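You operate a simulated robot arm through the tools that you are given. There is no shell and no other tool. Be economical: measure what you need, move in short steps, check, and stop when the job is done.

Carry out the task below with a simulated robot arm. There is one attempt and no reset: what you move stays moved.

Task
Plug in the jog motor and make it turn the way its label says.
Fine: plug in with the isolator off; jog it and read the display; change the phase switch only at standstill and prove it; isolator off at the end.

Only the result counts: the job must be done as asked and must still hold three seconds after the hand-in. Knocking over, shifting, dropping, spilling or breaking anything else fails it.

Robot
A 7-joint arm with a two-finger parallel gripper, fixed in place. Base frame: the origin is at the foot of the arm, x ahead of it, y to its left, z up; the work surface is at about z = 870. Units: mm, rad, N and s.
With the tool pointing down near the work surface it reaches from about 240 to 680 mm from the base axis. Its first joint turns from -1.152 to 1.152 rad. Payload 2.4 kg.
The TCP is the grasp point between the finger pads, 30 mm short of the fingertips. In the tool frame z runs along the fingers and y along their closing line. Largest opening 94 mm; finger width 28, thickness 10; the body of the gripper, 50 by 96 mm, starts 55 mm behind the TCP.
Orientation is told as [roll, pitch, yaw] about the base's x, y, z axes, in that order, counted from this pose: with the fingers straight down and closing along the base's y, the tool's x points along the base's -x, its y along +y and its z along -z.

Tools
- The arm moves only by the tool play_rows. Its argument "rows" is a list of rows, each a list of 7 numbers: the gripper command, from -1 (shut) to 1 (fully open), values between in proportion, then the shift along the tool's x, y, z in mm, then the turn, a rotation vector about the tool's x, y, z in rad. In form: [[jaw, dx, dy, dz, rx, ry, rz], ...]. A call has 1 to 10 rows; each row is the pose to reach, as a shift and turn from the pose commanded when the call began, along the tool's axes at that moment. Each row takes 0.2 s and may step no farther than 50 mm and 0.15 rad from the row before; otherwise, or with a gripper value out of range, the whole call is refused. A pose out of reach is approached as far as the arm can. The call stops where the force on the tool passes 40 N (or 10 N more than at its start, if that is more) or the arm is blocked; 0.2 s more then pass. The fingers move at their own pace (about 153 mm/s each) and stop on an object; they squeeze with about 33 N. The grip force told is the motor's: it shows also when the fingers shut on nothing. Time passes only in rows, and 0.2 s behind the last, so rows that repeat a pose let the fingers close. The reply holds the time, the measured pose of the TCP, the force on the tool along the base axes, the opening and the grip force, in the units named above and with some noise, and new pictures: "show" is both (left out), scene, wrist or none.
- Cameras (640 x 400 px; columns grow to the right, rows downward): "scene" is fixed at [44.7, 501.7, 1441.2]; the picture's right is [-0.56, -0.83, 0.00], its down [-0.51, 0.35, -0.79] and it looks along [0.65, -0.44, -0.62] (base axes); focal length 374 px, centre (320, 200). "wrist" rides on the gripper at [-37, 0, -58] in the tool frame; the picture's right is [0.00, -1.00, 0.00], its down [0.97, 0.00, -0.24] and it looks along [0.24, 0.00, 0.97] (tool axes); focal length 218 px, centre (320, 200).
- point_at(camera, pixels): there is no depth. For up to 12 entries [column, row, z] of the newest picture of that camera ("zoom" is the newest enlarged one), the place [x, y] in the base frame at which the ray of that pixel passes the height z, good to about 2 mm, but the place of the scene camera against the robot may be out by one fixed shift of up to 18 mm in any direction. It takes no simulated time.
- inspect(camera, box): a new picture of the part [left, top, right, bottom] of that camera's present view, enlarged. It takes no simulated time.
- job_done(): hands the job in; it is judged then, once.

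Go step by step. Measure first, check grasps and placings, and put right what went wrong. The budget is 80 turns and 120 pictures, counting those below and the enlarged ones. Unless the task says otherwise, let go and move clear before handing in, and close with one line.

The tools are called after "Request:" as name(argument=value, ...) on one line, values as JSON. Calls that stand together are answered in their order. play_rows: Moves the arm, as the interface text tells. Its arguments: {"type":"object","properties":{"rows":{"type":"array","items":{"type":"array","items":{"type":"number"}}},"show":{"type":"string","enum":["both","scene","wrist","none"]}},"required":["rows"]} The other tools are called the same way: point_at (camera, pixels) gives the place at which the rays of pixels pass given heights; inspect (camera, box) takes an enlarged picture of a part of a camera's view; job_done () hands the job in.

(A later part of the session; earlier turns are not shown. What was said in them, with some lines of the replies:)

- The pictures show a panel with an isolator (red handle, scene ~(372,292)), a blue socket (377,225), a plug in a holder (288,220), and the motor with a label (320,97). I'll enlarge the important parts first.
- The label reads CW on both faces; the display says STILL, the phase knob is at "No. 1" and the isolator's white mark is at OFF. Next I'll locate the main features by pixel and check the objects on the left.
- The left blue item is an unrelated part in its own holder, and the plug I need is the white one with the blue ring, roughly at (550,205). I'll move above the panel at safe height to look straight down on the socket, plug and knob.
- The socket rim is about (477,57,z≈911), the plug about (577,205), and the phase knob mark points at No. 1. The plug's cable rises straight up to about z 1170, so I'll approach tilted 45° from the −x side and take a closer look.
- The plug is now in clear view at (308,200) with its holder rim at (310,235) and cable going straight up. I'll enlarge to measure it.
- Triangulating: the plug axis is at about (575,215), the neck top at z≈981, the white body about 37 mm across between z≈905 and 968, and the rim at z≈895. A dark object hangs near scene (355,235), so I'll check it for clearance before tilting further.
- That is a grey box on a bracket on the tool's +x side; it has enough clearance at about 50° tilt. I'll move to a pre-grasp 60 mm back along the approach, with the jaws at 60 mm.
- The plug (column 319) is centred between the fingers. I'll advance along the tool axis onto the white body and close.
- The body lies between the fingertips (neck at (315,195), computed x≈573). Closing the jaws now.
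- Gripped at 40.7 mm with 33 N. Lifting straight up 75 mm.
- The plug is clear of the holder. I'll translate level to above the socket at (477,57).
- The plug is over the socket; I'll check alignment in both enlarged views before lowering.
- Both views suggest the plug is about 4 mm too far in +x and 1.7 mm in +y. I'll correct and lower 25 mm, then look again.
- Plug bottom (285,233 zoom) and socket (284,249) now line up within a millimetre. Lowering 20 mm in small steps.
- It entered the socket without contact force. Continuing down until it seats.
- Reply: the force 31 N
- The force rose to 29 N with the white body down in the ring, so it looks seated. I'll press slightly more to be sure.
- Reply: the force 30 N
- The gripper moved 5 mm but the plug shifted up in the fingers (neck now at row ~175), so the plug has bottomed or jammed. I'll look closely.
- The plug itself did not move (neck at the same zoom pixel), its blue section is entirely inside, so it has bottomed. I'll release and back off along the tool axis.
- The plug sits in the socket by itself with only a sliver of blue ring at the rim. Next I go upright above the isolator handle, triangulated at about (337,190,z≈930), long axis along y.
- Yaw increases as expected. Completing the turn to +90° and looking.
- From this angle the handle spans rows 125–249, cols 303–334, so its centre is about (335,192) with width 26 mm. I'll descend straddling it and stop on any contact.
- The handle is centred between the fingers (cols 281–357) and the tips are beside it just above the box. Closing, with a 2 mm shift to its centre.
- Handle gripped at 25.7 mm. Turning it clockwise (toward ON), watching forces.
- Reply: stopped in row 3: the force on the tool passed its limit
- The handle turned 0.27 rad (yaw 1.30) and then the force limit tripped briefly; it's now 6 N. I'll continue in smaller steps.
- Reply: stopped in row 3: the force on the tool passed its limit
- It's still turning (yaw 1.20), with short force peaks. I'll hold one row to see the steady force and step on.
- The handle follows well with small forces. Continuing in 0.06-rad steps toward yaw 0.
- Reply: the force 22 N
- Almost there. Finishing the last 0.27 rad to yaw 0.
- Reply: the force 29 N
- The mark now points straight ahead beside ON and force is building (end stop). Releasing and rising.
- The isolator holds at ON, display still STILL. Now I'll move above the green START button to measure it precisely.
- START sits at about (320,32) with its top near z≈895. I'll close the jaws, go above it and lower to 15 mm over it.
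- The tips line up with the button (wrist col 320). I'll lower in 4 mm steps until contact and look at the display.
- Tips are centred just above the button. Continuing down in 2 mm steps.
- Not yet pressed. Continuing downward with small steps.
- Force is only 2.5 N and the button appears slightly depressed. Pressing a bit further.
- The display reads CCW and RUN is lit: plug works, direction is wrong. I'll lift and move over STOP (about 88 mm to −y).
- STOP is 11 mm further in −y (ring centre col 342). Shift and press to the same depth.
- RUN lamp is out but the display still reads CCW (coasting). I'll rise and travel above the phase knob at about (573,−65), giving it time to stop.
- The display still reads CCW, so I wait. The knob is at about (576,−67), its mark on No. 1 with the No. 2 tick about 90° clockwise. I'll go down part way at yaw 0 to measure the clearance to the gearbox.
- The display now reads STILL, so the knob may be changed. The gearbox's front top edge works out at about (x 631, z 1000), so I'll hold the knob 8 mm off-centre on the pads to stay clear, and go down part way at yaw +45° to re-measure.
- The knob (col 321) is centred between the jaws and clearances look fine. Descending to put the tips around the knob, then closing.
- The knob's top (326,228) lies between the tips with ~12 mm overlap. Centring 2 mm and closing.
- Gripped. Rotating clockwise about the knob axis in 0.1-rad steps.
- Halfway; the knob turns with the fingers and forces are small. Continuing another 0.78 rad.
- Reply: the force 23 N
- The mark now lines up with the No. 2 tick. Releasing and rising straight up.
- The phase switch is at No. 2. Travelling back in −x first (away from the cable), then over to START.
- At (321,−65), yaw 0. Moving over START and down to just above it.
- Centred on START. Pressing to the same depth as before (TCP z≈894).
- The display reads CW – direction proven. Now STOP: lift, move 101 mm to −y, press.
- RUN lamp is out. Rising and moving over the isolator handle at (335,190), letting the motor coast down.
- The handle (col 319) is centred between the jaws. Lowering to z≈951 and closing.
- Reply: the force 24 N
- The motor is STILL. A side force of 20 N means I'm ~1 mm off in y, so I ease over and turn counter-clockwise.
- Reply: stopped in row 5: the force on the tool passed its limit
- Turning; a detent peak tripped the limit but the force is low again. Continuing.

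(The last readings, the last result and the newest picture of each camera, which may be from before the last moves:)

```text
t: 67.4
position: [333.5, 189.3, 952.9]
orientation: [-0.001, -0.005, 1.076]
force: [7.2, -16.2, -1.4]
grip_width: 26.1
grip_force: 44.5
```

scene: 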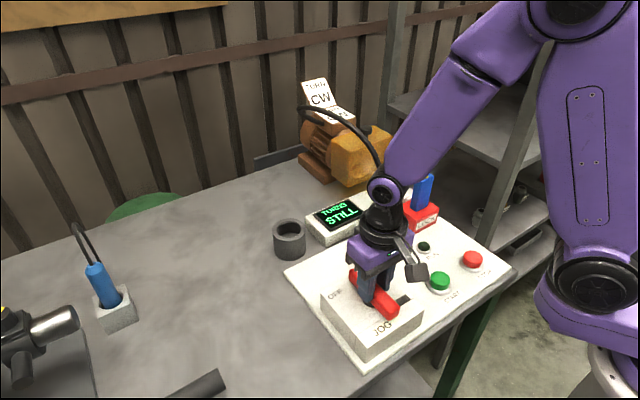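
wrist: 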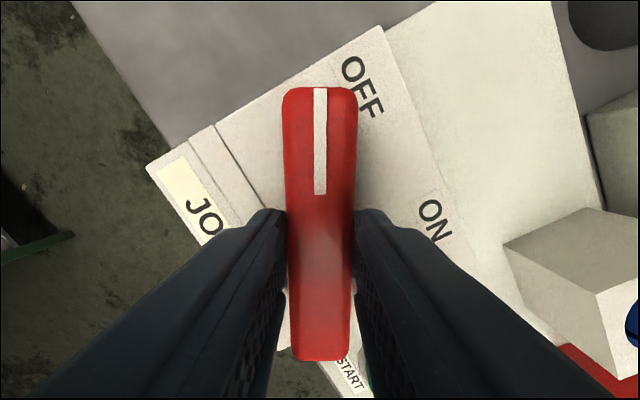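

Yaw 1.08. Last 0.5 rad to OFF.

Request:
play_rows(rows=[[-1, 0.4, 0, 0, 0, 0, -0.06], [-1, 0.4, 0, 0, 0, 0, -0.12], [-1, 0.4, 0, 0, 0, 0, -0.18], [-1, 0.4, 0, 0, 0, 0, -0.24], [-1, 0.4, 0, 0, 0, 0, -0.3], [-1, 0.4, 0, 0, 0, 0, -0.36], [-1, 0.4, 0, 0, 0, 0, -0.42], [-1, 0.4, 0, 0, 0, 0, -0.47], [-1, 0.4, 0, 0, 0, 0, -0.505]], show="wrist")

```text
t: 69.4
position: [334.3, 188.6, 953.1]
orientation: [-0.005, -0.006, 1.576]
force: [18.5, -2.9, -22.0]
grip_width: 25.9
grip_force: 44.7
```

wrist: 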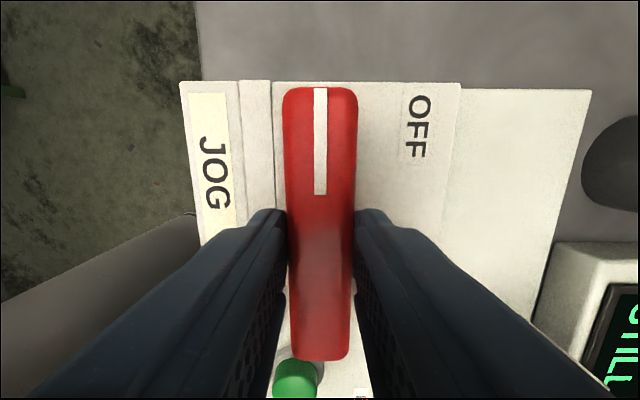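

The handle is back square at OFF. Releasing and rising clear.

Request:
play_rows(rows=[[0.3, 0, 0, 0, 0, 0, 0], [0.3, 0, 0, 0, 0, 0, 0], [0.3, 0, 0, -40, 0, 0, 0], [0.3, 0, 0, -85, 0, 0, 0], [0.3, 0, 0, -130, 0, 0, 0], [0.3, 0, 0, -160, 0, 0, 0], [0.3, 0, 0, -160, 0, 0, 0]])

Request:
inspect(camera="scene", box=[300, 180, 500, 345])

Request:
inspect(camera="wrist", box=[220, 90, 420, 260])

```text
t: 71.0
position: [332.6, 188.4, 1113.8]
orientation: [-0.002, -0.005, 1.58]
force: [0.8, 0.6, -0.3]
grip_width: 61.3
grip_force: 0.0
```

scene: 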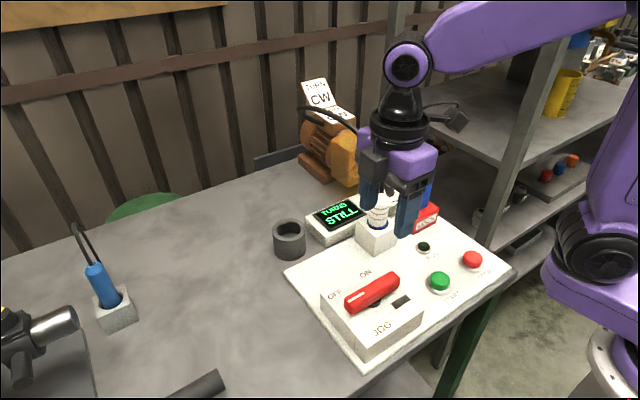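
wrist: 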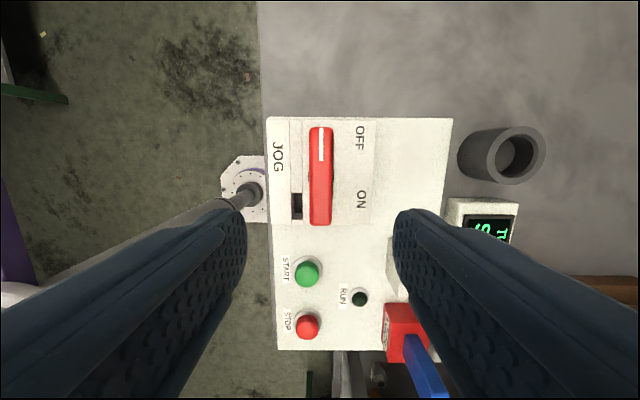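

```text
2.42 times, centred on (400, 262) of scene
```

zoom: 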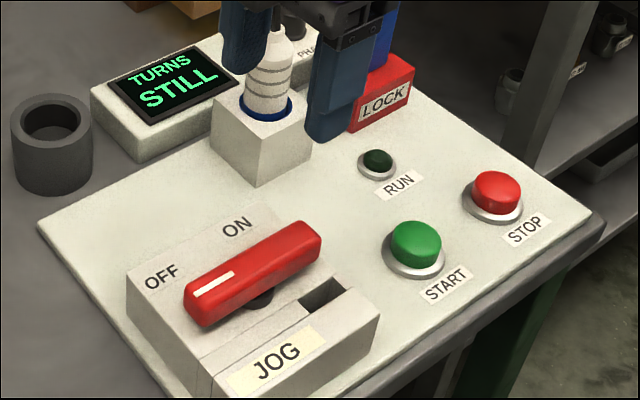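

```text
2.35 times, centred on (320, 175) of wrist
```

zoom: 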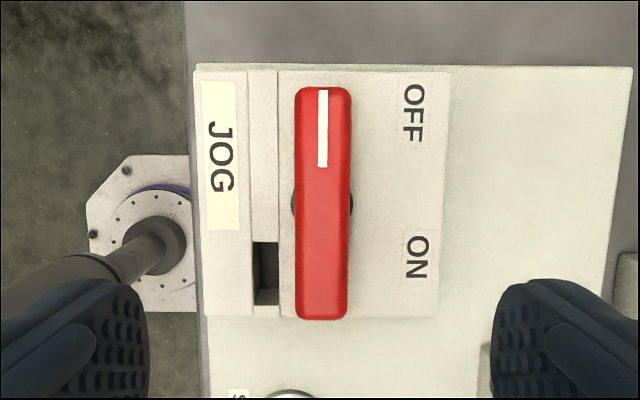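

The isolator mark points to OFF, the display reads STILL, RUN is out, the plug is seated, the phase is at No. 2, and the gripper is clear. Handing in.

Request:
job_done()

```text
The job is handed in.
```

The jog motor is plugged in and now turns CW as its label says. At phase No. 1 the display read CCW, so I switched to No. 2 once it read STILL. The second jog read CW, and I left the motor stopped with the isolator off.
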